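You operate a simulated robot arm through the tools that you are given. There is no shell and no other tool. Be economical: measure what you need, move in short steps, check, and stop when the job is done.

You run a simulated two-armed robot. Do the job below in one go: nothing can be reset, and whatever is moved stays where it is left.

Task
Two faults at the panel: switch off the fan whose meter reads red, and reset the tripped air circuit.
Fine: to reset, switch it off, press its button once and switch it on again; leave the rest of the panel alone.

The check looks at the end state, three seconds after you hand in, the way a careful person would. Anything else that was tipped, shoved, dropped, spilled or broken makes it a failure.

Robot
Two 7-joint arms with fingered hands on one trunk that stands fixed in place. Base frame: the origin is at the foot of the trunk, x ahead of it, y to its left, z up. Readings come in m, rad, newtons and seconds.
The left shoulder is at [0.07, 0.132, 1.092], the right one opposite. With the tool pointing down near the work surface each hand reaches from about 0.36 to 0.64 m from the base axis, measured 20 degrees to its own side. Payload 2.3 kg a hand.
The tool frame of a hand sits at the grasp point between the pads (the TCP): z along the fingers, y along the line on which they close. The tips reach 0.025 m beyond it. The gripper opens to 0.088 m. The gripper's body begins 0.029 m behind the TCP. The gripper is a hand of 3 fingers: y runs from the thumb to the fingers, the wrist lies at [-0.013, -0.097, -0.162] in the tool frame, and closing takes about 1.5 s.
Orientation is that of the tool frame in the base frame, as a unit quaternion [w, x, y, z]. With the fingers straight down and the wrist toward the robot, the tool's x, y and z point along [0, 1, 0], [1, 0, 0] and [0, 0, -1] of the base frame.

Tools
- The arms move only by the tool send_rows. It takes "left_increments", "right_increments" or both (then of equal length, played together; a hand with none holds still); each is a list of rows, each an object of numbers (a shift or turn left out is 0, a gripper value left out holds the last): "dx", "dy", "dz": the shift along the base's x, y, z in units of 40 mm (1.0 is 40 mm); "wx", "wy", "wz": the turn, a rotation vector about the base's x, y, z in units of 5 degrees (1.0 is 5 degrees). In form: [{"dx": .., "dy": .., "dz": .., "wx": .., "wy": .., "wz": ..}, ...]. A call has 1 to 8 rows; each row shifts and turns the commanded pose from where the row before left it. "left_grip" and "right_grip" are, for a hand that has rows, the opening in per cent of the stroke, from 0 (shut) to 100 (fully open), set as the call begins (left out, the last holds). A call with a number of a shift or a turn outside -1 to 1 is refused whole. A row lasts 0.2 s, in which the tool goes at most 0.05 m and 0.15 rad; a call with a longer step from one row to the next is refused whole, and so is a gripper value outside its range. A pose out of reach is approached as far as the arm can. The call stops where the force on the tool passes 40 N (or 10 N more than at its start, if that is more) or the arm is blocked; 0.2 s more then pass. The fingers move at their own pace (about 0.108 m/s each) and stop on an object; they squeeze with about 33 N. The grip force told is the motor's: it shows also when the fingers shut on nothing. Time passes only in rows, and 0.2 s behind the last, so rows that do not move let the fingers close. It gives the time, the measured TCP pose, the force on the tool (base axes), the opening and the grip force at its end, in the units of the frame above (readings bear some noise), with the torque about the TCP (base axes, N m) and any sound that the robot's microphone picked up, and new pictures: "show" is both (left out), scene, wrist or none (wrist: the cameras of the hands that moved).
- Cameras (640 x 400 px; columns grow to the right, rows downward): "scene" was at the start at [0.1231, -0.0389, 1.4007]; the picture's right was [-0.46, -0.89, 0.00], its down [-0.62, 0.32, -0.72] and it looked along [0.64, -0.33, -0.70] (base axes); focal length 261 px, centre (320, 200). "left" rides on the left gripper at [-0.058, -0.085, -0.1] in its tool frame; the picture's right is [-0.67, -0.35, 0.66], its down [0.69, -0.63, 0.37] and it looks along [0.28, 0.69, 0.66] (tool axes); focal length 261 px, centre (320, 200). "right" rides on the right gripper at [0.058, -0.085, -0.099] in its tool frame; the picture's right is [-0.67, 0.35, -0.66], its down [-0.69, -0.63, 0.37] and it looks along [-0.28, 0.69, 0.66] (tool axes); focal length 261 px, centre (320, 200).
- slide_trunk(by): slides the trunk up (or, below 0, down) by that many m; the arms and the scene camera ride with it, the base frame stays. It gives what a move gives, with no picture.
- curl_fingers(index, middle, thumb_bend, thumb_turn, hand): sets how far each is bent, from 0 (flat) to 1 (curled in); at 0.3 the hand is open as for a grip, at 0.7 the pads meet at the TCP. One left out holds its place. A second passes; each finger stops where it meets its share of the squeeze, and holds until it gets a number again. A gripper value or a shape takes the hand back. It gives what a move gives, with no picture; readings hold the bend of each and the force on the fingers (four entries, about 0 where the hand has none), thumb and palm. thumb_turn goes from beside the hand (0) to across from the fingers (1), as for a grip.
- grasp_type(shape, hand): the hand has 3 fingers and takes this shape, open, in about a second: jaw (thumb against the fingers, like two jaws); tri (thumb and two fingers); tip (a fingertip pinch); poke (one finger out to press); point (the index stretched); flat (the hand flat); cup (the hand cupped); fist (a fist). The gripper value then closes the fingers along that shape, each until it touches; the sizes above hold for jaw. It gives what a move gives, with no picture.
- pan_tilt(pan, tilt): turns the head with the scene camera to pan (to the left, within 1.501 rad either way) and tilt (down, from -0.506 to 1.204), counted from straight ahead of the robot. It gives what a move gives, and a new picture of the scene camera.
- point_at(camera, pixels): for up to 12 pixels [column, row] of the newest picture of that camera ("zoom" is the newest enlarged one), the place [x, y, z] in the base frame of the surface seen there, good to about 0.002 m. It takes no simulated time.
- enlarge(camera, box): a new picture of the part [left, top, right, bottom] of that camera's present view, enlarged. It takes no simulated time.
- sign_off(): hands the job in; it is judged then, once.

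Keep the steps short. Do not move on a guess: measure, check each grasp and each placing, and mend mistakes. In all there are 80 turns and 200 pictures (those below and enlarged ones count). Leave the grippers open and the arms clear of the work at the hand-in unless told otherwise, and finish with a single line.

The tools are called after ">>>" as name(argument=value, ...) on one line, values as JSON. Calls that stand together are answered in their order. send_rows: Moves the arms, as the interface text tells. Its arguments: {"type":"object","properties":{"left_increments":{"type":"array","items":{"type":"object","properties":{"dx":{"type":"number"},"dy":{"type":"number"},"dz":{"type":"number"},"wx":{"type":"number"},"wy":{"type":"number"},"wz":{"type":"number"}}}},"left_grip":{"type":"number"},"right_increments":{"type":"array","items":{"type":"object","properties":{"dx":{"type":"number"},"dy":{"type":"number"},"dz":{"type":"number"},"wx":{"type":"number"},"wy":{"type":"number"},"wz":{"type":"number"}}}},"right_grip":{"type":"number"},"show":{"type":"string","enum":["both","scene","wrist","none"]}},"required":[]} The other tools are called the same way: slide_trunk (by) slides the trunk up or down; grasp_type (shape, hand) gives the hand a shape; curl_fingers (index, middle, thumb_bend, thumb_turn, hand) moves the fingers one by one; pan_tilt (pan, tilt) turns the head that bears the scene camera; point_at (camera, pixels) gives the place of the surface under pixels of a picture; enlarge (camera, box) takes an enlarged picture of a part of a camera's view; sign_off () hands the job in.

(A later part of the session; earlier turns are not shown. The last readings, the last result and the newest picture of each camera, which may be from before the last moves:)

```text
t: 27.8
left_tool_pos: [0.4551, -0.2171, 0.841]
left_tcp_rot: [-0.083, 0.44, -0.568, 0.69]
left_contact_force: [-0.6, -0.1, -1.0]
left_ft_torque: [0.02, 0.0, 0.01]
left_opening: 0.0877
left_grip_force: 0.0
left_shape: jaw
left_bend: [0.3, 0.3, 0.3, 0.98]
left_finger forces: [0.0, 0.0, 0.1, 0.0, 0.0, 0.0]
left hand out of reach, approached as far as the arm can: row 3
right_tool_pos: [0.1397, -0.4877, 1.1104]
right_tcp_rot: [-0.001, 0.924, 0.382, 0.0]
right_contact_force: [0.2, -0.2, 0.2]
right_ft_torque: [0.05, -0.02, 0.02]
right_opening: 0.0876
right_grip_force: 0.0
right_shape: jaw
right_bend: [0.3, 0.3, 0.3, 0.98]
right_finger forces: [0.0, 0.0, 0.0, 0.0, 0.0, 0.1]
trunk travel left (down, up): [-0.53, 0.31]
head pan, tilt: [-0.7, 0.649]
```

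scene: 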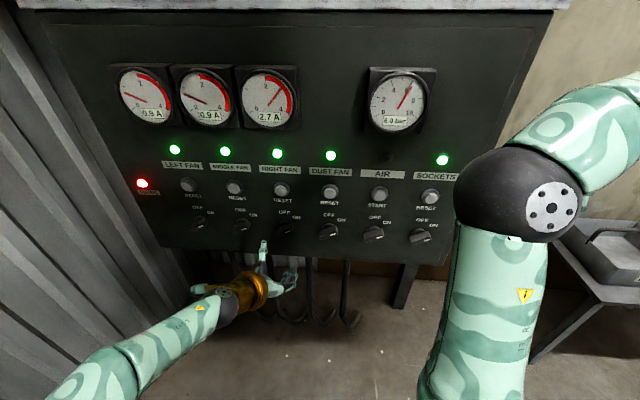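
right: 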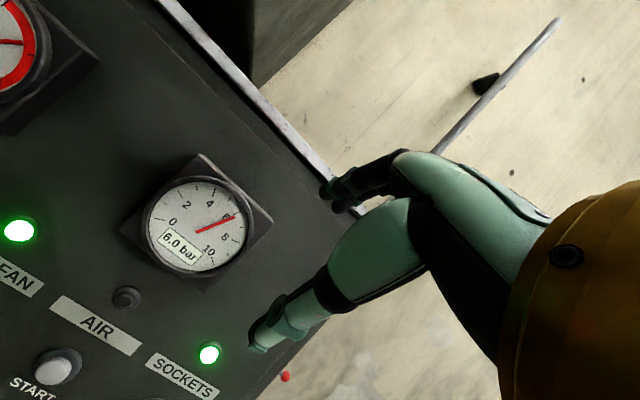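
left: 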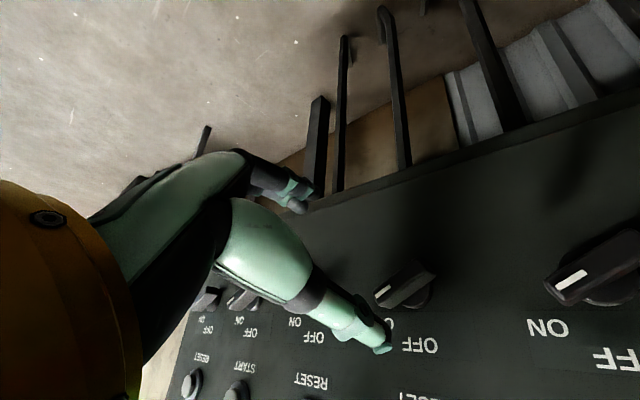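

Better, but still limiting at d ≈ 0.475. Lower trunk helped, so I'll lower it another 0.12 m, lift the hand back and try the approach point again.

>>> slide_trunk(by=-0.12)

>>> send_rows(left_increments=[{"dz": 0.75}, {"dz": 0.75}, {"dz": 0.75}, {"dz": 0.75}, {"dx": 0.24, "dy": -0.2}, {"dx": 0.24, "dy": -0.2}], show="both")

```text
t: 29.3
left_tool_pos: [0.4541, -0.2184, 0.721]
left_tcp_rot: [-0.082, 0.44, -0.568, 0.691]
left_contact_force: [-0.1, 0.4, -0.4]
left_ft_torque: [0.02, 0.01, -0.02]
left_opening: 0.0878
left_grip_force: 0.1
left_shape: jaw
left_bend: [0.3, 0.3, 0.3, 0.98]
left_finger forces: [0.0, 0.1, 0.0, 0.1, 0.0, 0.0]
right_tool_pos: [0.1401, -0.4887, 0.9917]
right_tcp_rot: [-0.001, 0.924, 0.383, 0.0]
right_contact_force: [0.9, 0.3, 0.2]
right_ft_torque: [0.0, 0.01, -0.02]
right_opening: 0.0878
right_grip_force: 0.0
right_shape: jaw
right_bend: [0.3, 0.3, 0.3, 0.98]
right_finger forces: [0.1, 0.0, 0.0, 0.0, 0.0, 0.0]
trunk travel left (down, up): [-0.41, 0.43]
head pan, tilt: [-0.7, 0.649]
```

```text
t: 30.7
left_tool_pos: [0.4682, -0.2144, 0.8406]
left_tcp_rot: [-0.082, 0.441, -0.566, 0.692]
left_contact_force: [-0.4, 0.6, -0.8]
left_ft_torque: [0.01, -0.01, 0.0]
left_opening: 0.0877
left_grip_force: 0.0
left_shape: jaw
left_bend: [0.3, 0.3, 0.3, 0.98]
left_finger forces: [0.1, 0.1, 0.0, 0.0, 0.0, 0.1]
left hand out of reach, approached as far as the arm can: row 5, 6
right_tool_pos: [0.1407, -0.4877, 0.9908]
right_tcp_rot: [0.0, 0.924, 0.382, 0.001]
right_contact_force: [-0.1, 0.9, -0.1]
right_ft_torque: [-0.03, 0.0, 0.0]
right_opening: 0.0877
right_grip_force: 0.0
right_shape: jaw
right_bend: [0.3, 0.3, 0.3, 0.98]
right_finger forces: [0.0, 0.0, 0.1, 0.0, 0.0, 0.1]
trunk travel left (down, up): [-0.41, 0.43]
head pan, tilt: [-0.7, 0.649]
```

scene: 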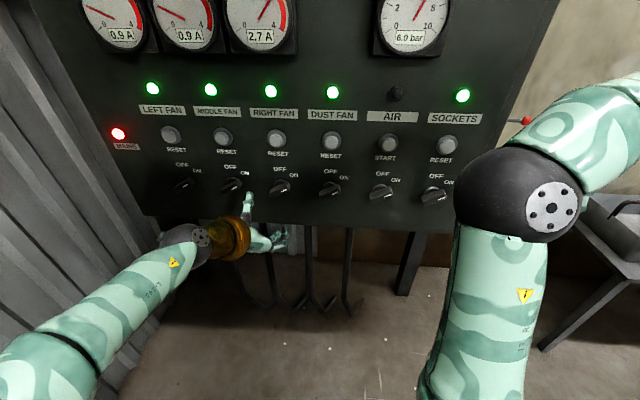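
left: 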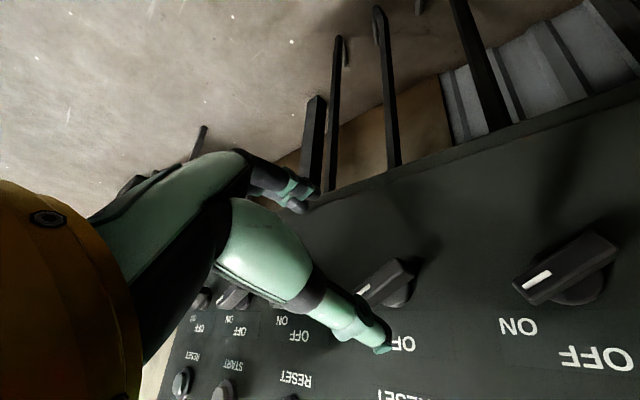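

Still limited at −60°. A grip at θ ≈ −40° should work: the two fingers and thumb will align the bar as they close, turning it in the OFF direction. I'll relax the roll by 20° and take the d = 0.50 point.

>>> send_rows(left_increments=[{"wx": -0.95, "wy": 0.95}, {"wx": -0.95, "wy": 0.95}, {"wx": -0.95, "wy": 0.95, "dx": 0.14, "dy": -0.47, "dz": 0.11}, {}], show="both")

```text
t: 31.7
left_tool_pos: [0.4719, -0.2326, 0.8431]
left_tcp_rot: [0.044, 0.529, -0.484, 0.695]
left_contact_force: [-0.1, -0.7, -0.6]
left_ft_torque: [0.04, -0.03, 0.03]
left_opening: 0.0875
left_grip_force: 0.0
left_shape: jaw
left_bend: [0.3, 0.3, 0.3, 0.98]
left_finger forces: [0.1, 0.0, 0.0, 0.0, 0.1, 0.0]
right_tool_pos: [0.1404, -0.488, 0.992]
right_tcp_rot: [0.001, 0.924, 0.383, 0.0]
right_contact_force: [0.0, 0.5, 1.0]
right_ft_torque: [0.02, -0.02, -0.01]
right_opening: 0.0878
right_grip_force: 0.0
right_shape: jaw
right_bend: [0.3, 0.3, 0.3, 0.98]
right_finger forces: [0.0, 0.0, 0.0, 0.0, 0.0, 0.1]
trunk travel left (down, up): [-0.41, 0.43]
head pan, tilt: [-0.7, 0.649]
```

scene: 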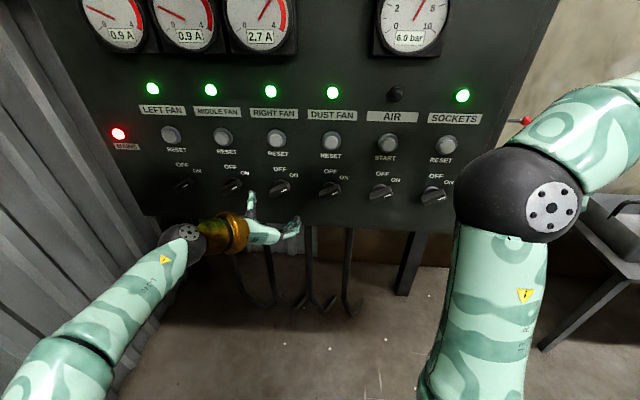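
left: 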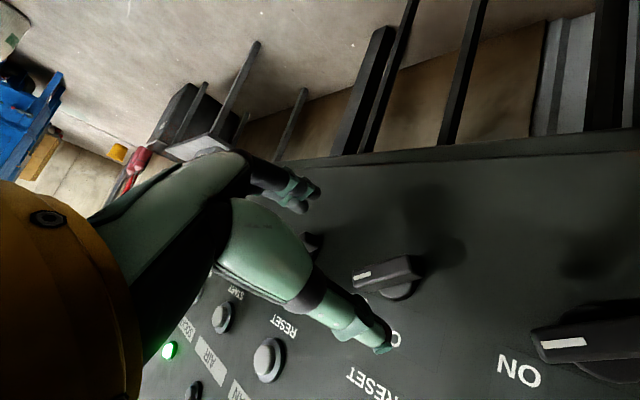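

Reached exactly. I'll confirm that the knob at (385, 272) between thumb and fingers is right fan, and measure fingertip positions.

>>> point_at(camera="left", pixels=[[362, 278], [385, 270], [405, 265], [385, 348], [300, 207], [315, 190], [570, 340], [305, 245]])

>>> point_at(camera="scene", pixels=[[250, 196], [296, 220], [292, 235], [283, 187]])

>>> enlarge(camera="scene", box=[200, 150, 360, 250])

```text
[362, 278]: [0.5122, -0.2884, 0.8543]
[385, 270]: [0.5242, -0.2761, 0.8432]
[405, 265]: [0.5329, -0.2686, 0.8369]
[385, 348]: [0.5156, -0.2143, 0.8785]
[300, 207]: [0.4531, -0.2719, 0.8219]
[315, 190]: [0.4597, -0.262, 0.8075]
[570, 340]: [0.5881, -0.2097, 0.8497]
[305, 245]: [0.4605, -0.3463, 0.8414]
```

```text
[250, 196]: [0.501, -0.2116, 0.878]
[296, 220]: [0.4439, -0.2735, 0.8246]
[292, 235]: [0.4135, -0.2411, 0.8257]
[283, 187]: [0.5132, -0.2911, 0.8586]
```

```text
4.00 times, centred on (280, 200) of scene
```

zoom: 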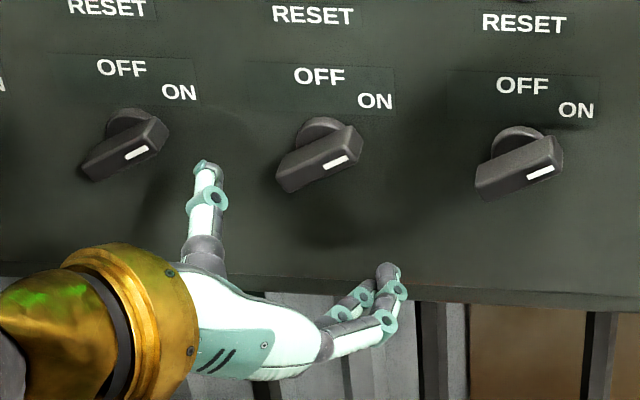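

Confirmed: it is the right-fan knob, and the finger/thumb midpoint is at s 0.1705, z 0.847, matching the knob centre. I'll advance 60 mm straight in with the hand open.

>>> send_rows(left_increments=[{"dx": 0.36, "dy": -0.36, "dz": 0.02}, {"dx": 0.36, "dy": -0.36, "dz": 0.02}, {"dx": 0.36, "dy": -0.36}, {}], show="both")

```text
t: 32.7
left_tool_pos: [0.4766, -0.2312, 0.84]
left_tcp_rot: [0.044, 0.53, -0.484, 0.695]
left_contact_force: [0.0, -0.4, -0.1]
left_ft_torque: [0.01, -0.02, 0.01]
left_opening: 0.0878
left_grip_force: 0.0
left_shape: jaw
left_bend: [0.3, 0.3, 0.3, 0.98]
left_finger forces: [0.1, 0.1, 0.0, 0.1, 0.1, 0.0]
left hand out of reach, approached as far as the arm can: row 1, 2, 3
right_tool_pos: [0.1399, -0.488, 0.991]
right_tcp_rot: [0.0, 0.924, 0.382, -0.001]
right_contact_force: [-0.3, 0.2, 0.6]
right_ft_torque: [-0.01, 0.0, 0.02]
right_opening: 0.0874
right_grip_force: 0.0
right_shape: jaw
right_bend: [0.3, 0.3, 0.3, 0.98]
right_finger forces: [0.1, 0.0, 0.0, 0.0, 0.0, 0.0]
trunk travel left (down, up): [-0.41, 0.43]
head pan, tilt: [-0.7, 0.649]
```

scene: 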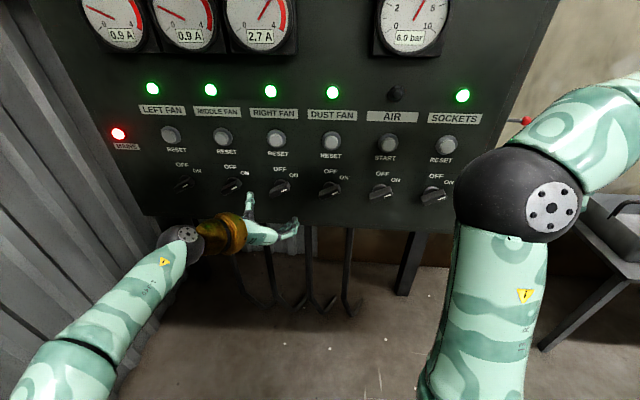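
left: 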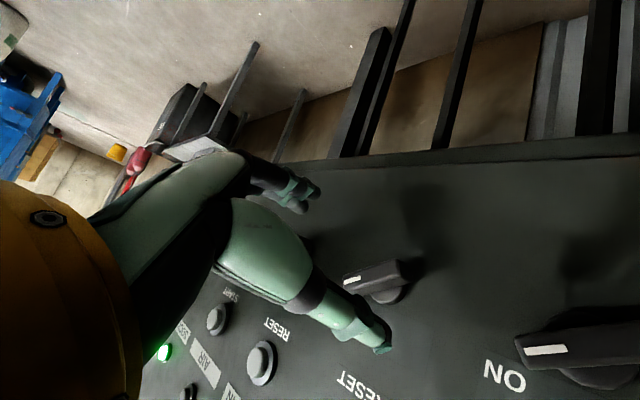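

Forward reach still stops at d ≈ 0.50: the left arm's forearm lies across the panel. The mirrored right-arm case sits 0.19 m closer to the panel, and the needed roll (120°–180°) lies inside its easy range. I'll retreat the left arm, then raise the trunk and bring the right hand in.

>>> send_rows(left_increments=[{"dx": -0.5, "dy": 0.5}, {"dx": -0.5, "dy": 0.6}, {"dx": -0.5, "dy": 0.7}, {"dx": -0.5, "dy": 0.7}, {"dx": -0.5, "dy": 0.7}, {"dx": -0.5, "dy": 0.7}, {"dx": -0.5, "dy": 0.7}, {"dx": -0.5, "dy": 0.7}], show="none")

>>> slide_trunk(by=0.12)

>>> send_rows(right_increments=[{"dx": 0.6, "dy": 0.4, "dz": -0.5}, {"dx": 0.6, "dy": 0.4, "dz": -0.5}, {"dx": 0.6, "dy": 0.4, "dz": -0.5}, {"dx": 0.6, "dy": 0.4, "dz": -0.5}, {"dx": 0.6, "dy": 0.4, "dz": -0.5}, {"dx": 0.6, "dy": 0.4, "dz": -0.5}, {"dx": 0.6, "dy": 0.4, "dz": -0.5}], show="both")

```text
t: 34.5
left_tool_pos: [0.3177, -0.0199, 0.842]
left_tcp_rot: [0.044, 0.529, -0.484, 0.696]
left_contact_force: [0.0, -0.4, -0.1]
left_ft_torque: [0.0, -0.01, 0.02]
left_opening: 0.0878
left_grip_force: 0.1
left_shape: jaw
left_bend: [0.3, 0.3, 0.3, 0.98]
left_finger forces: [0.1, 0.0, 0.0, 0.0, 0.0, 0.1]
right_tool_pos: [0.1399, -0.4873, 0.9915]
right_tcp_rot: [0.0, 0.924, 0.382, 0.0]
right_contact_force: [0.8, -0.1, 1.0]
right_ft_torque: [-0.01, 0.01, -0.01]
right_opening: 0.0877
right_grip_force: 0.1
right_shape: jaw
right_bend: [0.3, 0.3, 0.3, 0.98]
right_finger forces: [0.1, 0.1, 0.0, 0.1, 0.0, 0.0]
trunk travel left (down, up): [-0.41, 0.43]
head pan, tilt: [-0.7, 0.649]
```

```text
t: 36.0
left_tool_pos: [0.3182, -0.0211, 0.9615]
left_tcp_rot: [0.045, 0.528, -0.485, 0.696]
left_contact_force: [0.3, 0.6, 0.4]
left_ft_torque: [0.01, 0.01, 0.01]
left_opening: 0.0877
left_grip_force: 0.0
left_shape: jaw
left_bend: [0.3, 0.3, 0.3, 0.98]
left_finger forces: [0.1, 0.0, 0.0, 0.1, 0.1, 0.1]
right_tool_pos: [0.1401, -0.4881, 1.1112]
right_tcp_rot: [-0.001, 0.924, 0.383, -0.001]
right_contact_force: [-0.5, 1.1, -0.5]
right_ft_torque: [-0.01, 0.02, 0.01]
right_opening: 0.0879
right_grip_force: 0.0
right_shape: jaw
right_bend: [0.3, 0.3, 0.3, 0.98]
right_finger forces: [0.0, 0.0, 0.0, 0.2, 0.0, 0.1]
trunk travel left (down, up): [-0.53, 0.31]
head pan, tilt: [-0.7, 0.649]
```

```text
t: 37.6
left_tool_pos: [0.3194, -0.0191, 0.9606]
left_tcp_rot: [0.045, 0.53, -0.484, 0.695]
left_contact_force: [-0.5, -1.0, -0.3]
left_ft_torque: [0.02, 0.03, 0.02]
left_opening: 0.0877
left_grip_force: 0.0
left_shape: jaw
left_bend: [0.3, 0.3, 0.3, 0.98]
left_finger forces: [0.0, 0.1, 0.0, 0.0, 0.0, 0.0]
right_tool_pos: [0.31, -0.378, 0.9697]
right_tcp_rot: [-0.001, 0.924, 0.383, 0.0]
right_contact_force: [-0.6, -0.2, 0.5]
right_ft_torque: [-0.02, 0.02, 0.03]
right_opening: 0.0879
right_grip_force: 0.1
right_shape: jaw
right_bend: [0.3, 0.3, 0.3, 0.98]
right_finger forces: [0.0, 0.0, 0.1, 0.1, 0.0, 0.1]
trunk travel left (down, up): [-0.53, 0.31]
head pan, tilt: [-0.7, 0.649]
```

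scene: 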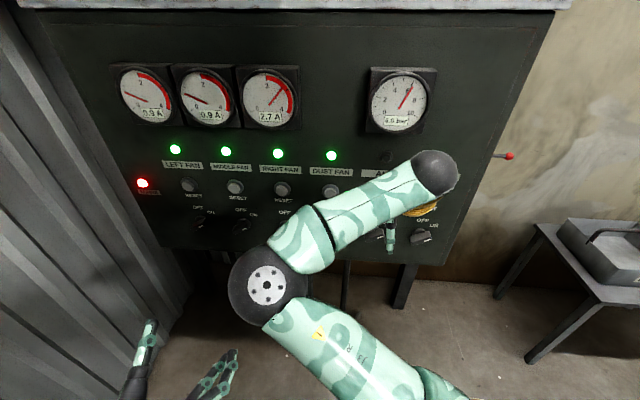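
right: 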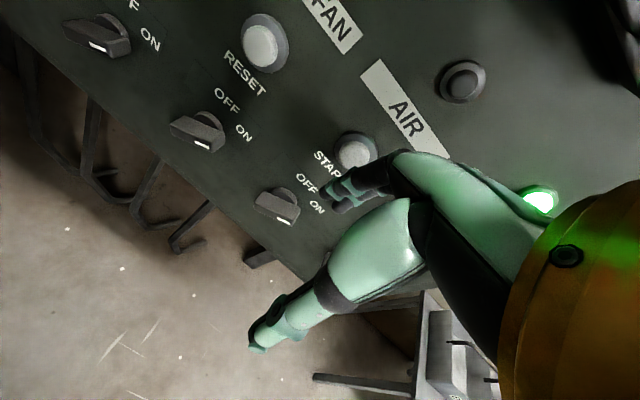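

The right hand is in front of the air column at d ≈ 0.486, clear of the panel. I'll pitch it toward the panel in steps, backing off slightly.

>>> send_rows(right_increments=[{"wx": -1, "wy": -1}, {"wx": -1, "wy": -1}, {"wx": -1, "wy": -1}, {"wx": -1, "wy": -1}, {"wx": -1, "wy": -1}, {"wx": -1, "wy": -1}, {"wx": -1, "wy": -1}], show="both")

```text
t: 39.2
left_tool_pos: [0.3193, -0.0189, 0.9601]
left_tcp_rot: [0.044, 0.529, -0.485, 0.695]
left_contact_force: [1.4, 1.0, -3.3]
left_ft_torque: [0.21, -0.06, 0.0]
left_opening: 0.0875
left_grip_force: 0.1
left_shape: jaw
left_bend: [0.3, 0.3, 0.3, 0.98]
left_finger forces: [0.1, 0.0, 0.0, 0.0, 0.1, 0.1]
right_tool_pos: [0.3518, -0.4072, 0.9987]
right_tcp_rot: [0.386, 0.84, 0.347, 0.16]
right_contact_force: [0.2, 0.0, -0.1]
right_ft_torque: [0.03, 0.01, 0.01]
right_opening: 0.0876
right_grip_force: 0.0
right_shape: jaw
right_bend: [0.3, 0.3, 0.3, 0.98]
right_finger forces: [0.1, 0.0, 0.0, 0.1, 0.0, 0.0]
right hand out of reach, approached as far as the arm can: row 4, 5, 6, 7
trunk travel left (down, up): [-0.53, 0.31]
head pan, tilt: [-0.7, 0.649]
```

scene: 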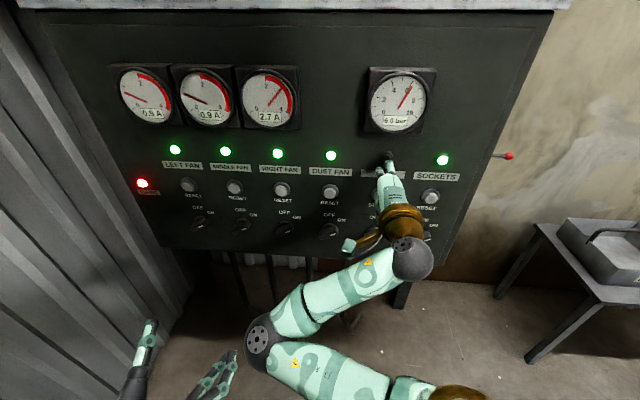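
right: 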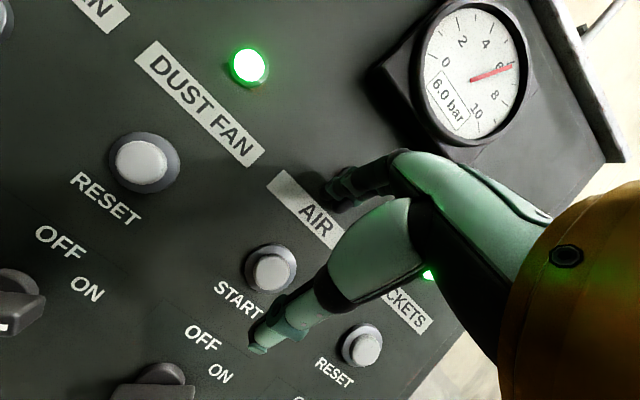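

The left hand felt a light touch (−3.3 N) from the right elbow, and the right arm's elbow-in branch doesn't suit this. I'll withdraw the left hand a little and back the right arm out the way it came.

>>> send_rows(left_increments=[{"dx": -0.3, "dy": 0.4}, {"dx": -0.3, "dy": 0.5}, {"dx": -0.3, "dy": 0.5}, {"dx": -0.3, "dy": 0.5}], show="none")

>>> send_rows(right_increments=[{"wx": 1, "wy": 1, "dx": -0.3, "dy": 0.1}, {"wx": 1, "wy": 1, "dx": -0.3, "dy": 0.1}, {"wx": 1, "wy": 1, "dx": -0.3, "dy": 0.1}, {"wx": 1, "wy": 1, "dx": -0.3, "dy": 0.1}, {"wx": 1, "wy": 1}, {"wx": 1, "wy": 1}, {"wx": 1, "wy": 1}], show="none")

>>> send_rows(right_increments=[{"dx": -0.6, "dy": -0.4, "dz": 0.6}, {"dx": -0.6, "dy": -0.4, "dz": 0.6}, {"dx": -0.6, "dy": -0.4, "dz": 0.6}, {"dx": -0.6, "dy": -0.4, "dz": 0.6}, {"dx": -0.6, "dy": -0.4, "dz": 0.6}, {"dx": -0.6, "dy": -0.4, "dz": 0.5}, {"dx": -0.6, "dy": -0.4, "dz": 0.5}], show="scene")

```text
t: 40.2
left_tool_pos: [0.2987, 0.0448, 0.9658]
left_tcp_rot: [0.044, 0.53, -0.483, 0.695]
left_contact_force: [-0.6, 1.0, 0.4]
left_ft_torque: [0.0, -0.03, 0.02]
left_opening: 0.0876
left_grip_force: 0.1
left_shape: jaw
left_bend: [0.3, 0.3, 0.3, 0.98]
left_finger forces: [0.0, 0.1, 0.0, 0.0, 0.1, 0.0]
left hand out of reach, approached as far as the arm can: row 2, 3, 4
right_tool_pos: [0.3506, -0.4067, 0.998]
right_tcp_rot: [0.386, 0.839, 0.348, 0.16]
right_contact_force: [0.1, 1.1, -0.8]
right_ft_torque: [0.04, 0.0, 0.03]
right_opening: 0.0877
right_grip_force: 0.2
right_shape: jaw
right_bend: [0.3, 0.3, 0.3, 0.98]
right_finger forces: [0.0, 0.0, 0.0, 0.0, 0.1, 0.0]
trunk travel left (down, up): [-0.53, 0.31]
head pan, tilt: [-0.7, 0.649]
```

```text
t: 41.8
left_tool_pos: [0.2981, 0.0426, 0.9656]
left_tcp_rot: [0.044, 0.529, -0.485, 0.695]
left_contact_force: [-0.3, -0.1, 0.1]
left_ft_torque: [0.03, -0.01, 0.02]
left_opening: 0.0878
left_grip_force: 0.0
left_shape: jaw
left_bend: [0.3, 0.3, 0.3, 0.98]
left_finger forces: [0.1, 0.0, 0.0, 0.0, 0.1, 0.0]
right_tool_pos: [0.3037, -0.3915, 0.9986]
right_tcp_rot: [-0.001, 0.924, 0.382, -0.001]
right_contact_force: [0.5, 0.5, 0.1]
right_ft_torque: [-0.01, 0.01, 0.06]
right_opening: 0.0878
right_grip_force: 0.1
right_shape: jaw
right_bend: [0.3, 0.3, 0.3, 0.98]
right_finger forces: [0.0, 0.0, 0.0, 0.1, 0.0, 0.0]
trunk travel left (down, up): [-0.53, 0.31]
head pan, tilt: [-0.7, 0.649]
```

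```text
t: 43.4
left_tool_pos: [0.2961, 0.0425, 0.9663]
left_tcp_rot: [0.043, 0.528, -0.485, 0.695]
left_contact_force: [0.3, 0.5, 0.3]
left_ft_torque: [0.0, 0.0, 0.03]
left_opening: 0.0875
left_grip_force: 0.1
left_shape: jaw
left_bend: [0.3, 0.3, 0.3, 0.98]
left_finger forces: [0.0, 0.0, 0.0, 0.0, 0.1, 0.0]
right_tool_pos: [0.1323, -0.5039, 1.157]
right_tcp_rot: [-0.002, 0.924, 0.383, 0.002]
right_contact_force: [-0.5, -0.1, 0.4]
right_ft_torque: [0.03, -0.06, -0.01]
right_opening: 0.0879
right_grip_force: 0.0
right_shape: jaw
right_bend: [0.3, 0.3, 0.3, 0.98]
right_finger forces: [0.0, 0.0, 0.0, 0.0, 0.0, 0.0]
trunk travel left (down, up): [-0.53, 0.31]
head pan, tilt: [-0.7, 0.649]
```

scene: 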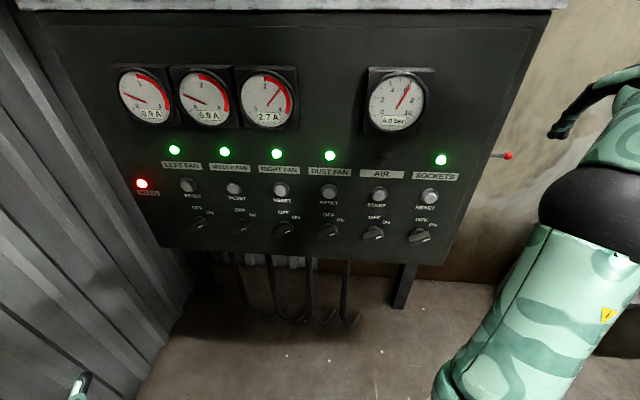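

The panel view is clear again; note the red-ended lever at (505, 156), to be avoided. I'll use the left hand in its natural pose, tilted forward-down, with one finger to push the knobs. First I'll raise the trunk back and roll the left hand upright again.

>>> slide_trunk(by=0.12)

>>> send_rows(left_increments=[{"wx": -1, "wy": 1, "dx": 0.3, "dy": -0.4}, {"wx": -1, "wy": 1, "dx": 0.3, "dy": -0.4}, {"wx": -1, "wy": 1, "dx": 0.3, "dy": -0.4}, {"wx": -1, "wy": 1, "dx": 0.3, "dy": -0.4}, {"wx": -1, "wy": 1, "dx": 0.3, "dy": -0.4}, {"wx": -1, "wy": 1, "dx": 0.3, "dy": -0.4}, {"wx": -1, "wy": 1, "dx": 0.3, "dy": -0.4}, {"wx": -1, "wy": 1, "dx": 0.3, "dy": -0.4}], show="none")

>>> send_rows(left_increments=[{"wx": -1, "wy": 1}, {"wx": -1, "wy": 1}, {"wx": -1, "wy": 1}, {"wx": -1, "wy": 1}, {"wx": -1, "wy": 1}, {"wx": -1, "wy": 1}, {"wx": -1, "wy": 1}, {"wx": -1, "wy": 1}], show="none")

>>> grasp_type(shape="poke", hand="left")

>>> send_rows(left_increments=[{"wx": -1, "wy": 1}, {"wx": -1, "wy": 1}, {"wx": 1, "wy": 1}, {"wx": 1, "wy": 1}, {"wx": 1, "wy": 1}, {"wx": 1, "wy": 1}], show="both")

```text
t: 44.9
left_tool_pos: [0.2985, 0.0431, 1.086]
left_tcp_rot: [0.045, 0.53, -0.484, 0.695]
left_contact_force: [-0.8, 0.3, -1.0]
left_ft_torque: [-0.01, -0.02, 0.01]
left_opening: 0.0879
left_grip_force: 0.0
left_shape: jaw
left_bend: [0.3, 0.3, 0.3, 0.98]
left_finger forces: [0.0, 0.0, 0.1, 0.0, 0.0, 0.0]
right_tool_pos: [0.1343, -0.5035, 1.2784]
right_tcp_rot: [-0.001, 0.924, 0.382, -0.001]
right_contact_force: [0.4, 0.0, 0.1]
right_ft_torque: [0.01, 0.02, -0.01]
right_opening: 0.0878
right_grip_force: 0.1
right_shape: jaw
right_bend: [0.3, 0.3, 0.3, 0.98]
right_finger forces: [0.1, 0.0, 0.1, 0.0, 0.1, 0.0]
trunk travel left (down, up): [-0.65, 0.19]
head pan, tilt: [-0.7, 0.649]
```

```text
t: 46.7
left_tool_pos: [0.3957, -0.0856, 1.0836]
left_tcp_rot: [0.379, 0.684, -0.178, 0.597]
left_contact_force: [0.4, 0.0, 0.0]
left_ft_torque: [-0.02, -0.01, -0.01]
left_opening: 0.0876
left_grip_force: 0.1
left_shape: jaw
left_bend: [0.3, 0.3, 0.3, 0.98]
left_finger forces: [0.0, 0.0, 0.1, 0.0, 0.0, 0.0]
right_tool_pos: [0.1356, -0.5043, 1.2779]
right_tcp_rot: [-0.001, 0.924, 0.382, 0.0]
right_contact_force: [0.3, 0.3, -0.1]
right_ft_torque: [-0.03, 0.01, 0.02]
right_opening: 0.0876
right_grip_force: 0.0
right_shape: jaw
right_bend: [0.3, 0.3, 0.3, 0.98]
right_finger forces: [0.1, 0.1, 0.0, 0.0, 0.0, 0.0]
trunk travel left (down, up): [-0.65, 0.19]
head pan, tilt: [-0.7, 0.649]
```

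```text
t: 48.5
left_tool_pos: [0.3942, -0.0838, 1.085]
left_tcp_rot: [0.623, 0.675, 0.171, 0.356]
left_contact_force: [0.2, -0.3, 0.4]
left_ft_torque: [0.06, 0.0, -0.02]
left_opening: 0.0877
left_grip_force: 0.0
left_shape: jaw
left_bend: [0.3, 0.3, 0.3, 0.98]
left_finger forces: [0.0, 0.0, 0.0, 0.1, 0.0, 0.0]
right_tool_pos: [0.1346, -0.5037, 1.279]
right_tcp_rot: [-0.001, 0.924, 0.382, 0.0]
right_contact_force: [-0.4, -0.3, 0.2]
right_ft_torque: [0.03, -0.01, 0.01]
right_opening: 0.0877
right_grip_force: 0.0
right_shape: jaw
right_bend: [0.3, 0.3, 0.3, 0.98]
right_finger forces: [0.0, 0.0, 0.1, 0.0, 0.0, 0.0]
trunk travel left (down, up): [-0.65, 0.19]
head pan, tilt: [-0.7, 0.649]
```

```text
t: 49.4
left_tool_pos: [0.3942, -0.0844, 1.0851]
left_tcp_rot: [0.622, 0.676, 0.17, 0.357]
left_contact_force: [0.7, 0.7, 0.8]
left_ft_torque: [-0.02, 0.01, 0.01]
left_opening: 0.0001
left_grip_force: 0.1
left_shape: poke
left_bend: [0.7, 0.7, 1.0, 1.0]
left_finger forces: [0.0, 0.0, 0.1, 0.1, 0.0, 0.0]
right_tool_pos: [0.135, -0.5027, 1.2779]
right_tcp_rot: [-0.002, 0.924, 0.383, 0.0]
right_contact_force: [1.2, -0.4, -0.2]
right_ft_torque: [0.0, 0.0, 0.02]
right_opening: 0.0878
right_grip_force: 0.2
right_shape: jaw
right_bend: [0.3, 0.3, 0.3, 0.98]
right_finger forces: [0.0, 0.0, 0.0, 0.0, 0.0, 0.1]
trunk travel left (down, up): [-0.65, 0.19]
head pan, tilt: [-0.7, 0.649]
```

```text
t: 50.8
left_tool_pos: [0.3947, -0.0841, 1.0866]
left_tcp_rot: [0.486, 0.791, 0.311, 0.203]
left_contact_force: [-0.1, 0.4, 0.2]
left_ft_torque: [0.02, 0.03, -0.03]
left_opening: 0.0001
left_grip_force: 0.1
left_shape: poke
left_bend: [0.7, 0.7, 1.0, 1.0]
left_finger forces: [0.0, 0.0, 0.0, 0.0, 0.0, 0.0]
right_tool_pos: [0.1344, -0.5029, 1.277]
right_tcp_rot: [-0.001, 0.924, 0.383, 0.0]
right_contact_force: [-0.2, 0.3, 0.4]
right_ft_torque: [0.0, 0.01, 0.0]
right_opening: 0.0877
right_grip_force: 0.1
right_shape: jaw
right_bend: [0.3, 0.3, 0.3, 0.98]
right_finger forces: [0.1, 0.1, 0.1, 0.1, 0.1, 0.0]
trunk travel left (down, up): [-0.65, 0.19]
head pan, tilt: [-0.7, 0.649]
```

scene: 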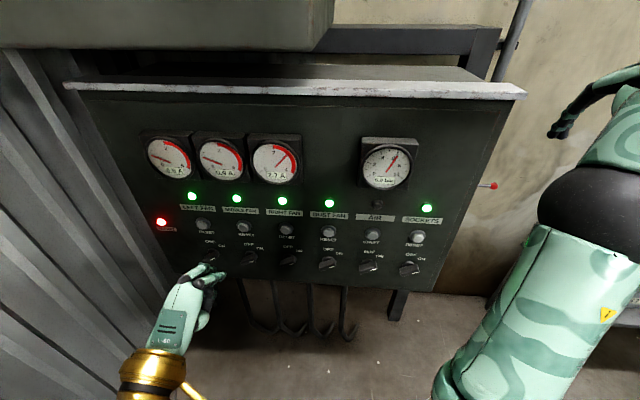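
left: 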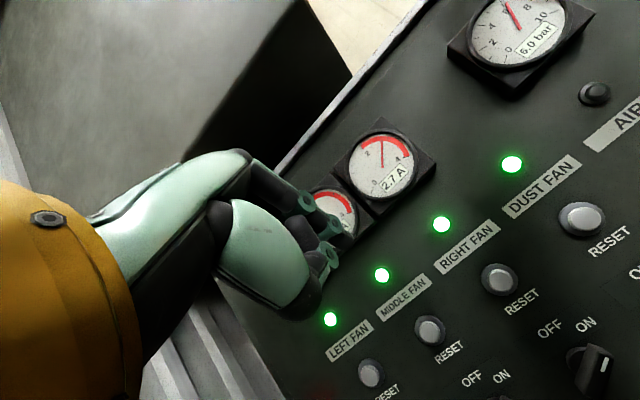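

The "poke" shape bends both fingers to 0.7. I'll use a single finger instead: index at 0.45, middle and thumb curled, then find its tip.

>>> curl_fingers(hand="left", index=0.45, middle=1.0, thumb_bend=1.0, thumb_turn=0.3)

>>> enlarge(camera="scene", box=[120, 220, 280, 320])

>>> enlarge(camera="left", box=[200, 125, 440, 275])

```text
t: 51.8
left_tool_pos: [0.3943, -0.0841, 1.0854]
left_tcp_rot: [0.486, 0.791, 0.311, 0.203]
left_contact_force: [-0.7, 0.1, -0.2]
left_ft_torque: [0.02, 0.01, -0.02]
left_opening: 0.034
left_grip_force: 0.1
left_shape: fingers
left_bend: [0.45, 1.0, 1.0, 0.31]
left_finger forces: [0.1, 0.0, 0.1, 0.0, 0.1, 0.0]
right_tool_pos: [0.1345, -0.5029, 1.2789]
right_tcp_rot: [0.0, 0.924, 0.384, 0.0]
right_contact_force: [0.1, -0.4, 0.1]
right_ft_torque: [-0.03, 0.03, 0.0]
right_opening: 0.0877
right_grip_force: 0.0
right_shape: jaw
right_bend: [0.3, 0.3, 0.3, 0.98]
right_finger forces: [0.0, 0.0, 0.0, 0.1, 0.0, 0.0]
trunk travel left (down, up): [-0.65, 0.19]
head pan, tilt: [-0.7, 0.649]
```

```text
4.00 times, centred on (200, 270) of scene
```

zoom: 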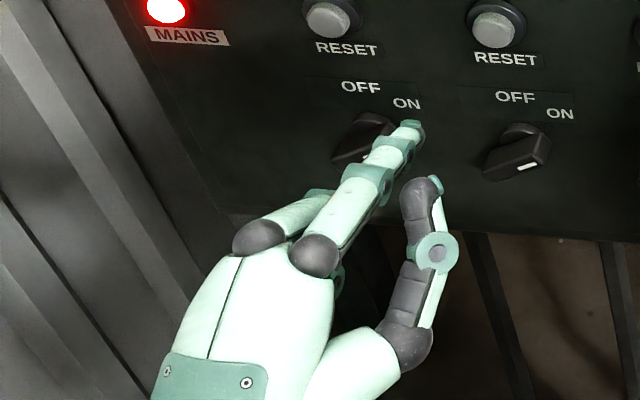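

```text
2.67 times, centred on (320, 200) of left
```

zoom: 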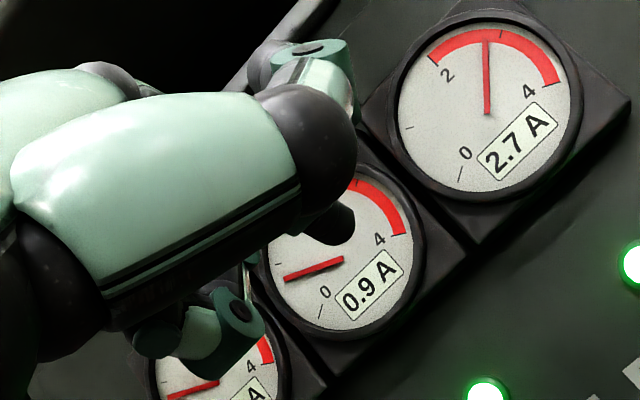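

The index stands out well but the thumb sticks out to the right, so I'll fold it across the palm and measure the index tip.

>>> curl_fingers(hand="left", index=0.4, thumb_turn=1.0, thumb_bend=1.0)

>>> enlarge(camera="scene", box=[120, 220, 280, 320])

>>> point_at(camera="zoom", pixels=[[412, 128], [405, 140], [390, 155], [365, 185], [317, 255], [342, 215], [258, 237], [420, 130]])

```text
t: 52.8
left_tool_pos: [0.3951, -0.0836, 1.0855]
left_tcp_rot: [0.486, 0.79, 0.312, 0.205]
left_contact_force: [-0.3, 1.1, 0.3]
left_ft_torque: [0.02, 0.01, 0.0]
left_opening: 0.0203
left_grip_force: 0.2
left_shape: fingers
left_bend: [0.38, 1.0, 0.99, 0.99]
left_finger forces: [0.1, 0.0, 0.0, 0.1, 0.0, 0.1]
right_tool_pos: [0.1353, -0.5028, 1.2781]
right_tcp_rot: [0.0, 0.924, 0.383, -0.001]
right_contact_force: [0.2, 0.0, 0.9]
right_ft_torque: [0.01, -0.01, 0.01]
right_opening: 0.088
right_grip_force: 0.0
right_shape: jaw
right_bend: [0.3, 0.3, 0.3, 0.98]
right_finger forces: [0.0, 0.0, 0.0, 0.0, 0.1, 0.0]
trunk travel left (down, up): [-0.65, 0.19]
head pan, tilt: [-0.7, 0.649]
```

```text
4.00 times, centred on (200, 270) of scene
```

zoom: 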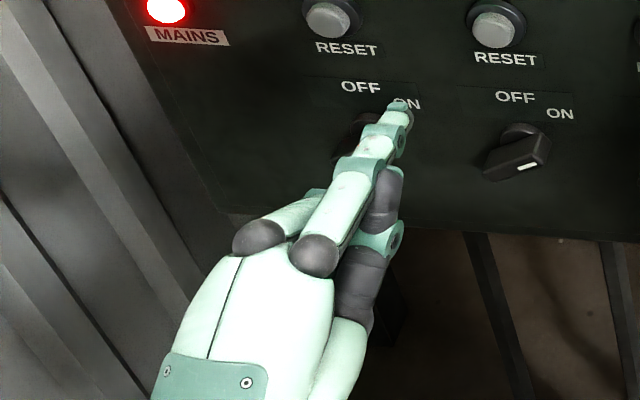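

```text
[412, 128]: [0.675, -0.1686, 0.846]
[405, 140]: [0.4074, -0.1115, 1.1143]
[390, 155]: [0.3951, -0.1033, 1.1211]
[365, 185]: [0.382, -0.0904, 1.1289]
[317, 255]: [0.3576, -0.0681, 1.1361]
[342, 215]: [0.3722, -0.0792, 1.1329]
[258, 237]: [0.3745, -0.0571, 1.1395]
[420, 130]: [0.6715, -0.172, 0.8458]
```

>>> point_at(camera="zoom", pixels=[[400, 103], [398, 108], [405, 112], [408, 122], [395, 120], [402, 100]])

```text
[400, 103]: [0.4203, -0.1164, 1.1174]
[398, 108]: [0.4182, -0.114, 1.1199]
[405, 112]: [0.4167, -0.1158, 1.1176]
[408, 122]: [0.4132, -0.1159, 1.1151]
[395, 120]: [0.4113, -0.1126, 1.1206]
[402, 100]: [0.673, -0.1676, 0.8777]
```

The index tip is about (0.420, -0.118, 1.112), i.e. 42 mm ahead of the TCP toward the panel, 27 mm above it and 6 mm to the right, pointing nearly straight at the panel. I'll check the hooks below the panel for clearance and move to a stand-off, with the tip at d = 0.53, lower right of the right-fan knob's marked end.

>>> point_at(camera="scene", pixels=[[258, 328], [285, 330], [322, 330], [350, 335], [345, 300], [275, 300]])

>>> send_rows(left_increments=[{"dx": 0.18, "dy": -0.48, "dz": -0.86}, {"dx": 0.18, "dy": -0.48, "dz": -0.86}, {"dx": 0.18, "dy": -0.48, "dz": -0.86}, {"dx": 0.18, "dy": -0.48, "dz": -0.86}, {"dx": 0.18, "dy": -0.48, "dz": -0.86}, {"dx": 0.18, "dy": -0.48, "dz": -0.86}, {"dx": 0.18, "dy": -0.48, "dz": -0.86}], show="both")

```text
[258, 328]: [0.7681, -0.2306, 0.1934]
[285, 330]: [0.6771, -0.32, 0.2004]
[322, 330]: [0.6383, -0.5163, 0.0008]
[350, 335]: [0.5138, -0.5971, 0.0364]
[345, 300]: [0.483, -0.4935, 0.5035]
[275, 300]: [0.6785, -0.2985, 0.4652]
```

```text
t: 54.4
left_tool_pos: [0.4434, -0.2102, 0.8606]
left_tcp_rot: [0.485, 0.791, 0.312, 0.203]
left_contact_force: [0.3, 0.1, 0.6]
left_ft_torque: [0.01, 0.01, 0.0]
left_opening: 0.0202
left_grip_force: 0.1
left_shape: fingers
left_bend: [0.38, 1.0, 0.99, 0.99]
left_finger forces: [0.0, 0.0, 0.1, 0.1, 0.0, 0.0]
left hand out of reach, approached as far as the arm can: row 7
right_tool_pos: [0.1333, -0.5032, 1.2773]
right_tcp_rot: [0.0, 0.924, 0.382, 0.0]
right_contact_force: [0.2, 0.3, -0.6]
right_ft_torque: [0.01, 0.0, 0.01]
right_opening: 0.0877
right_grip_force: 0.0
right_shape: jaw
right_bend: [0.3, 0.3, 0.3, 0.98]
right_finger forces: [0.1, 0.0, 0.0, 0.0, 0.1, 0.0]
trunk travel left (down, up): [-0.65, 0.19]
head pan, tilt: [-0.7, 0.649]
```

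scene: 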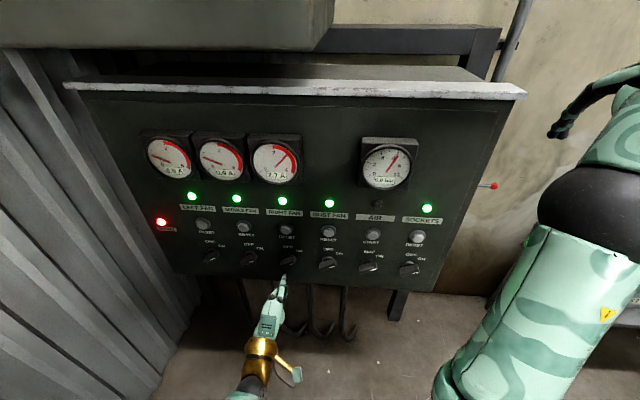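
left: 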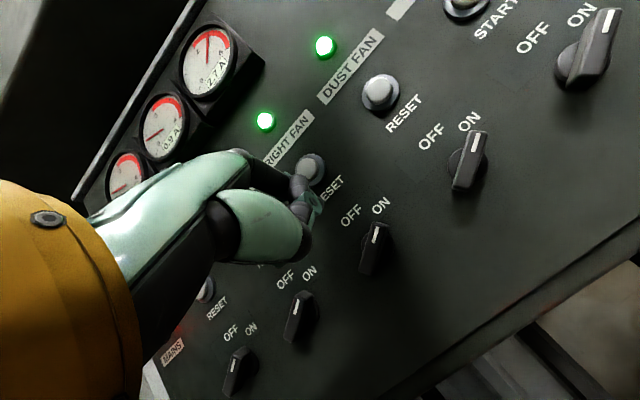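

The last row hit reach again. This pose was comfortable with the hand just below shoulder height, so I'll lower the trunk by 0.15 and lift the hand back to z ≈ 0.81.

>>> slide_trunk(by=-0.15)

>>> send_rows(left_increments=[{"dz": 0.5}, {"dz": 0.5, "dx": 0.05, "dy": -0.15}, {"dz": 0.5, "dx": 0.05, "dy": -0.18}, {"dz": 0.5, "dx": 0.07, "dy": -0.18}, {"dz": 0.5, "dx": 0.05, "dy": -0.18}], show="both")

```text
t: 56.1
left_tool_pos: [0.4425, -0.2113, 0.7101]
left_tcp_rot: [0.486, 0.79, 0.312, 0.205]
left_contact_force: [0.1, -1.0, 1.0]
left_ft_torque: [-0.04, -0.03, -0.01]
left_opening: 0.0204
left_grip_force: 0.0
left_shape: fingers
left_bend: [0.38, 1.0, 0.99, 0.99]
left_finger forces: [0.1, 0.1, 0.0, 0.0, 0.0, 0.0]
right_tool_pos: [0.1342, -0.5035, 1.1287]
right_tcp_rot: [0.0, 0.924, 0.383, -0.001]
right_contact_force: [0.6, -0.1, 0.6]
right_ft_torque: [-0.01, 0.01, -0.01]
right_opening: 0.0877
right_grip_force: 0.0
right_shape: jaw
right_bend: [0.3, 0.3, 0.3, 0.98]
right_finger forces: [0.0, 0.0, 0.1, 0.0, 0.0, 0.1]
trunk travel left (down, up): [-0.5, 0.34]
head pan, tilt: [-0.7, 0.649]
```

```text
t: 57.3
left_tool_pos: [0.4486, -0.2394, 0.8105]
left_tcp_rot: [0.486, 0.791, 0.311, 0.204]
left_contact_force: [-0.3, -0.7, 0.6]
left_ft_torque: [-0.01, 0.01, 0.0]
left_opening: 0.0202
left_grip_force: 0.0
left_shape: fingers
left_bend: [0.38, 1.0, 0.99, 0.99]
left_finger forces: [0.1, 0.0, 0.0, 0.0, 0.0, 0.1]
right_tool_pos: [0.1341, -0.5037, 1.1275]
right_tcp_rot: [-0.002, 0.924, 0.382, -0.001]
right_contact_force: [0.0, -1.1, 0.3]
right_ft_torque: [-0.01, -0.01, 0.01]
right_opening: 0.0877
right_grip_force: 0.1
right_shape: jaw
right_bend: [0.3, 0.3, 0.3, 0.98]
right_finger forces: [0.0, 0.0, 0.0, 0.0, 0.1, 0.1]
trunk travel left (down, up): [-0.5, 0.34]
head pan, tilt: [-0.7, 0.649]
```

scene: 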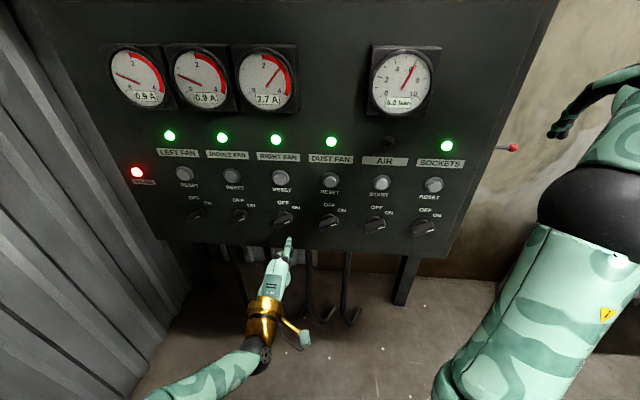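
left: 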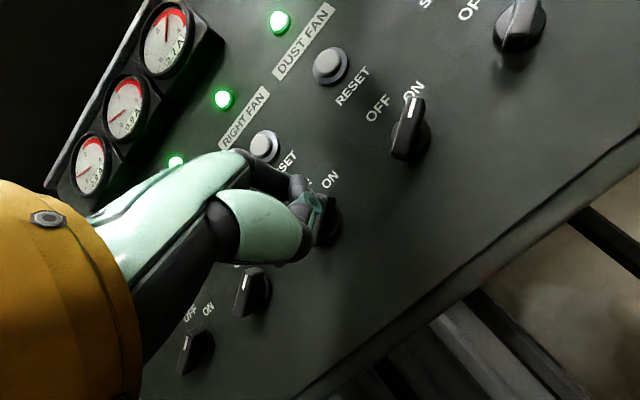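

Reached. I'll look closely at the tip relative to the knob from the scene camera.

>>> enlarge(camera="scene", box=[240, 195, 340, 257])

>>> point_at(camera="zoom", pixels=[[320, 265], [315, 275], [322, 285], [318, 300], [235, 160], [330, 140], [240, 190], [335, 165], [290, 180], [315, 260]])

```text
6.40 times, centred on (290, 226) of scene
```

zoom: 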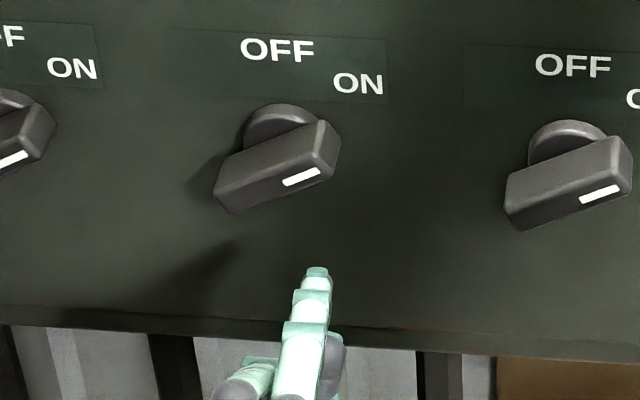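

```text
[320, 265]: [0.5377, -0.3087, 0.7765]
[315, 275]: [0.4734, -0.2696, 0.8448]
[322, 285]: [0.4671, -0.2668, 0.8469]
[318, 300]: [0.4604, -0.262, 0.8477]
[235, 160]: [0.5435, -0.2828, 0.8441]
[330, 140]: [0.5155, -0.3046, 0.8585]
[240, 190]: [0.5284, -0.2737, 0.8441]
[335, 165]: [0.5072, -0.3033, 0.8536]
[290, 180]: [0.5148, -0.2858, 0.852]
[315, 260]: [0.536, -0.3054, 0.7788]
```

The tip is at s ≈ 0.144, z ≈ 0.840, d ≈ 0.528, and clear of the bar's lower right corner by about 6 mm. I'll advance 48 mm so it sits beside the bar.

>>> send_rows(left_increments=[{"dx": 0.28, "dy": -0.28}, {"dx": 0.28, "dy": -0.28}, {"dx": 0.28, "dy": -0.28}, {}], show="scene")

>>> enlarge(camera="scene", box=[240, 195, 340, 257])

```text
t: 58.3
left_tool_pos: [0.4751, -0.2452, 0.8102]
left_tcp_rot: [0.486, 0.79, 0.312, 0.204]
left_contact_force: [0.0, -0.4, 0.6]
left_ft_torque: [0.01, -0.01, -0.06]
left_opening: 0.0203
left_grip_force: 0.1
left_shape: fingers
left_bend: [0.38, 1.0, 0.99, 0.99]
left_finger forces: [0.0, 0.0, 0.1, 0.0, 0.0, 0.0]
left hand out of reach, approached as far as the arm can: row 2, 3
right_tool_pos: [0.1349, -0.5035, 1.1268]
right_tcp_rot: [-0.001, 0.924, 0.382, 0.0]
right_contact_force: [0.0, 0.3, 0.4]
right_ft_torque: [0.02, 0.03, 0.01]
right_opening: 0.0876
right_grip_force: 0.1
right_shape: jaw
right_bend: [0.3, 0.3, 0.3, 0.98]
right_finger forces: [0.0, 0.1, 0.0, 0.0, 0.0, 0.1]
trunk travel left (down, up): [-0.5, 0.34]
head pan, tilt: [-0.7, 0.649]
```

scene: 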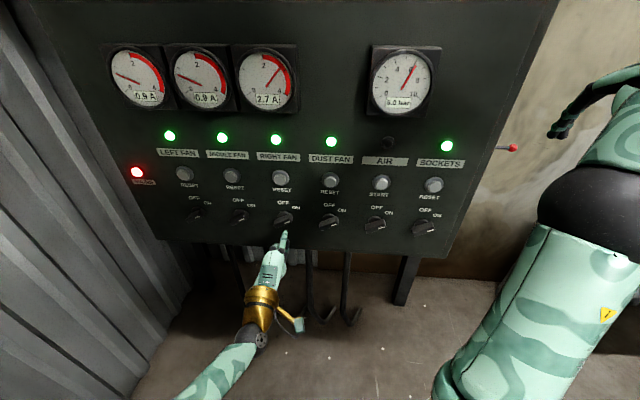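

```text
6.40 times, centred on (290, 226) of scene
```

zoom: 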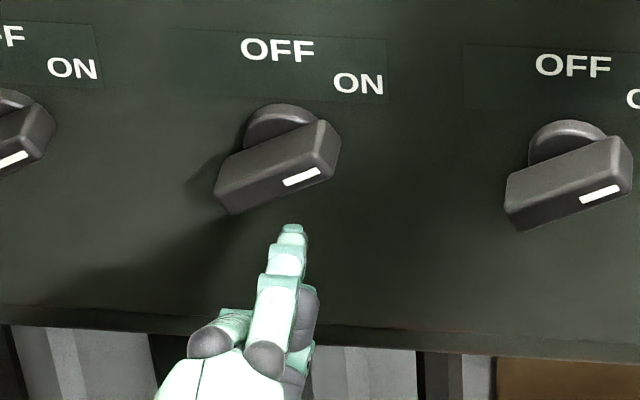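

The arm drifts left because the hand is bent left relative to the forearm. Yawing the hand 15° more to the right should ease that. I'll yaw in place (the tip stays in front of the knob face), then advance 30 mm.

>>> send_rows(left_increments=[{"wz": -1}, {"wz": -1}, {"wz": -1}, {"dx": 0.26, "dy": -0.27}, {"dx": 0.26, "dy": -0.27}, {}], show="scene")

>>> enlarge(camera="scene", box=[240, 195, 340, 257])

```text
t: 59.7
left_tool_pos: [0.4732, -0.2426, 0.8091]
left_tcp_rot: [0.508, 0.825, 0.206, 0.138]
left_contact_force: [0.2, -0.6, 0.3]
left_ft_torque: [0.0, 0.03, -0.01]
left_opening: 0.0202
left_grip_force: 0.0
left_shape: fingers
left_bend: [0.38, 1.0, 0.99, 0.99]
left_finger forces: [0.0, 0.0, 0.0, 0.0, 0.0, 0.0]
left hand out of reach, approached as far as the arm can: row 3, 4, 5
right_tool_pos: [0.1353, -0.5032, 1.1271]
right_tcp_rot: [-0.001, 0.924, 0.383, 0.0]
right_contact_force: [0.3, -0.2, -0.4]
right_ft_torque: [-0.02, 0.01, -0.02]
right_opening: 0.0878
right_grip_force: 0.0
right_shape: jaw
right_bend: [0.3, 0.3, 0.3, 0.98]
right_finger forces: [0.1, 0.1, 0.0, 0.0, 0.1, 0.0]
trunk travel left (down, up): [-0.5, 0.34]
head pan, tilt: [-0.7, 0.649]
```

scene: 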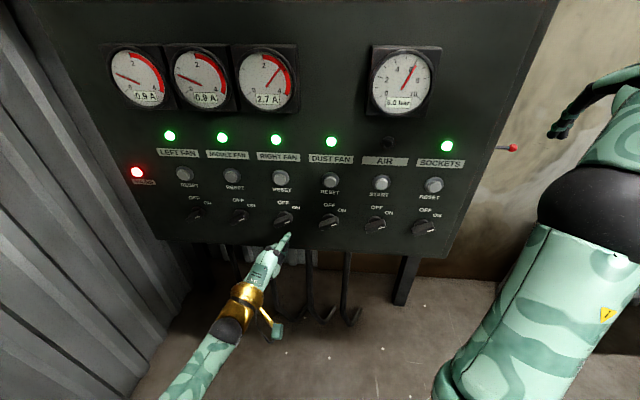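

```text
6.40 times, centred on (290, 226) of scene
```

zoom: 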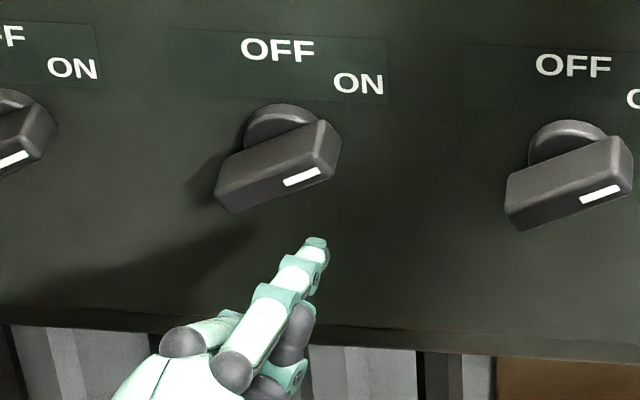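

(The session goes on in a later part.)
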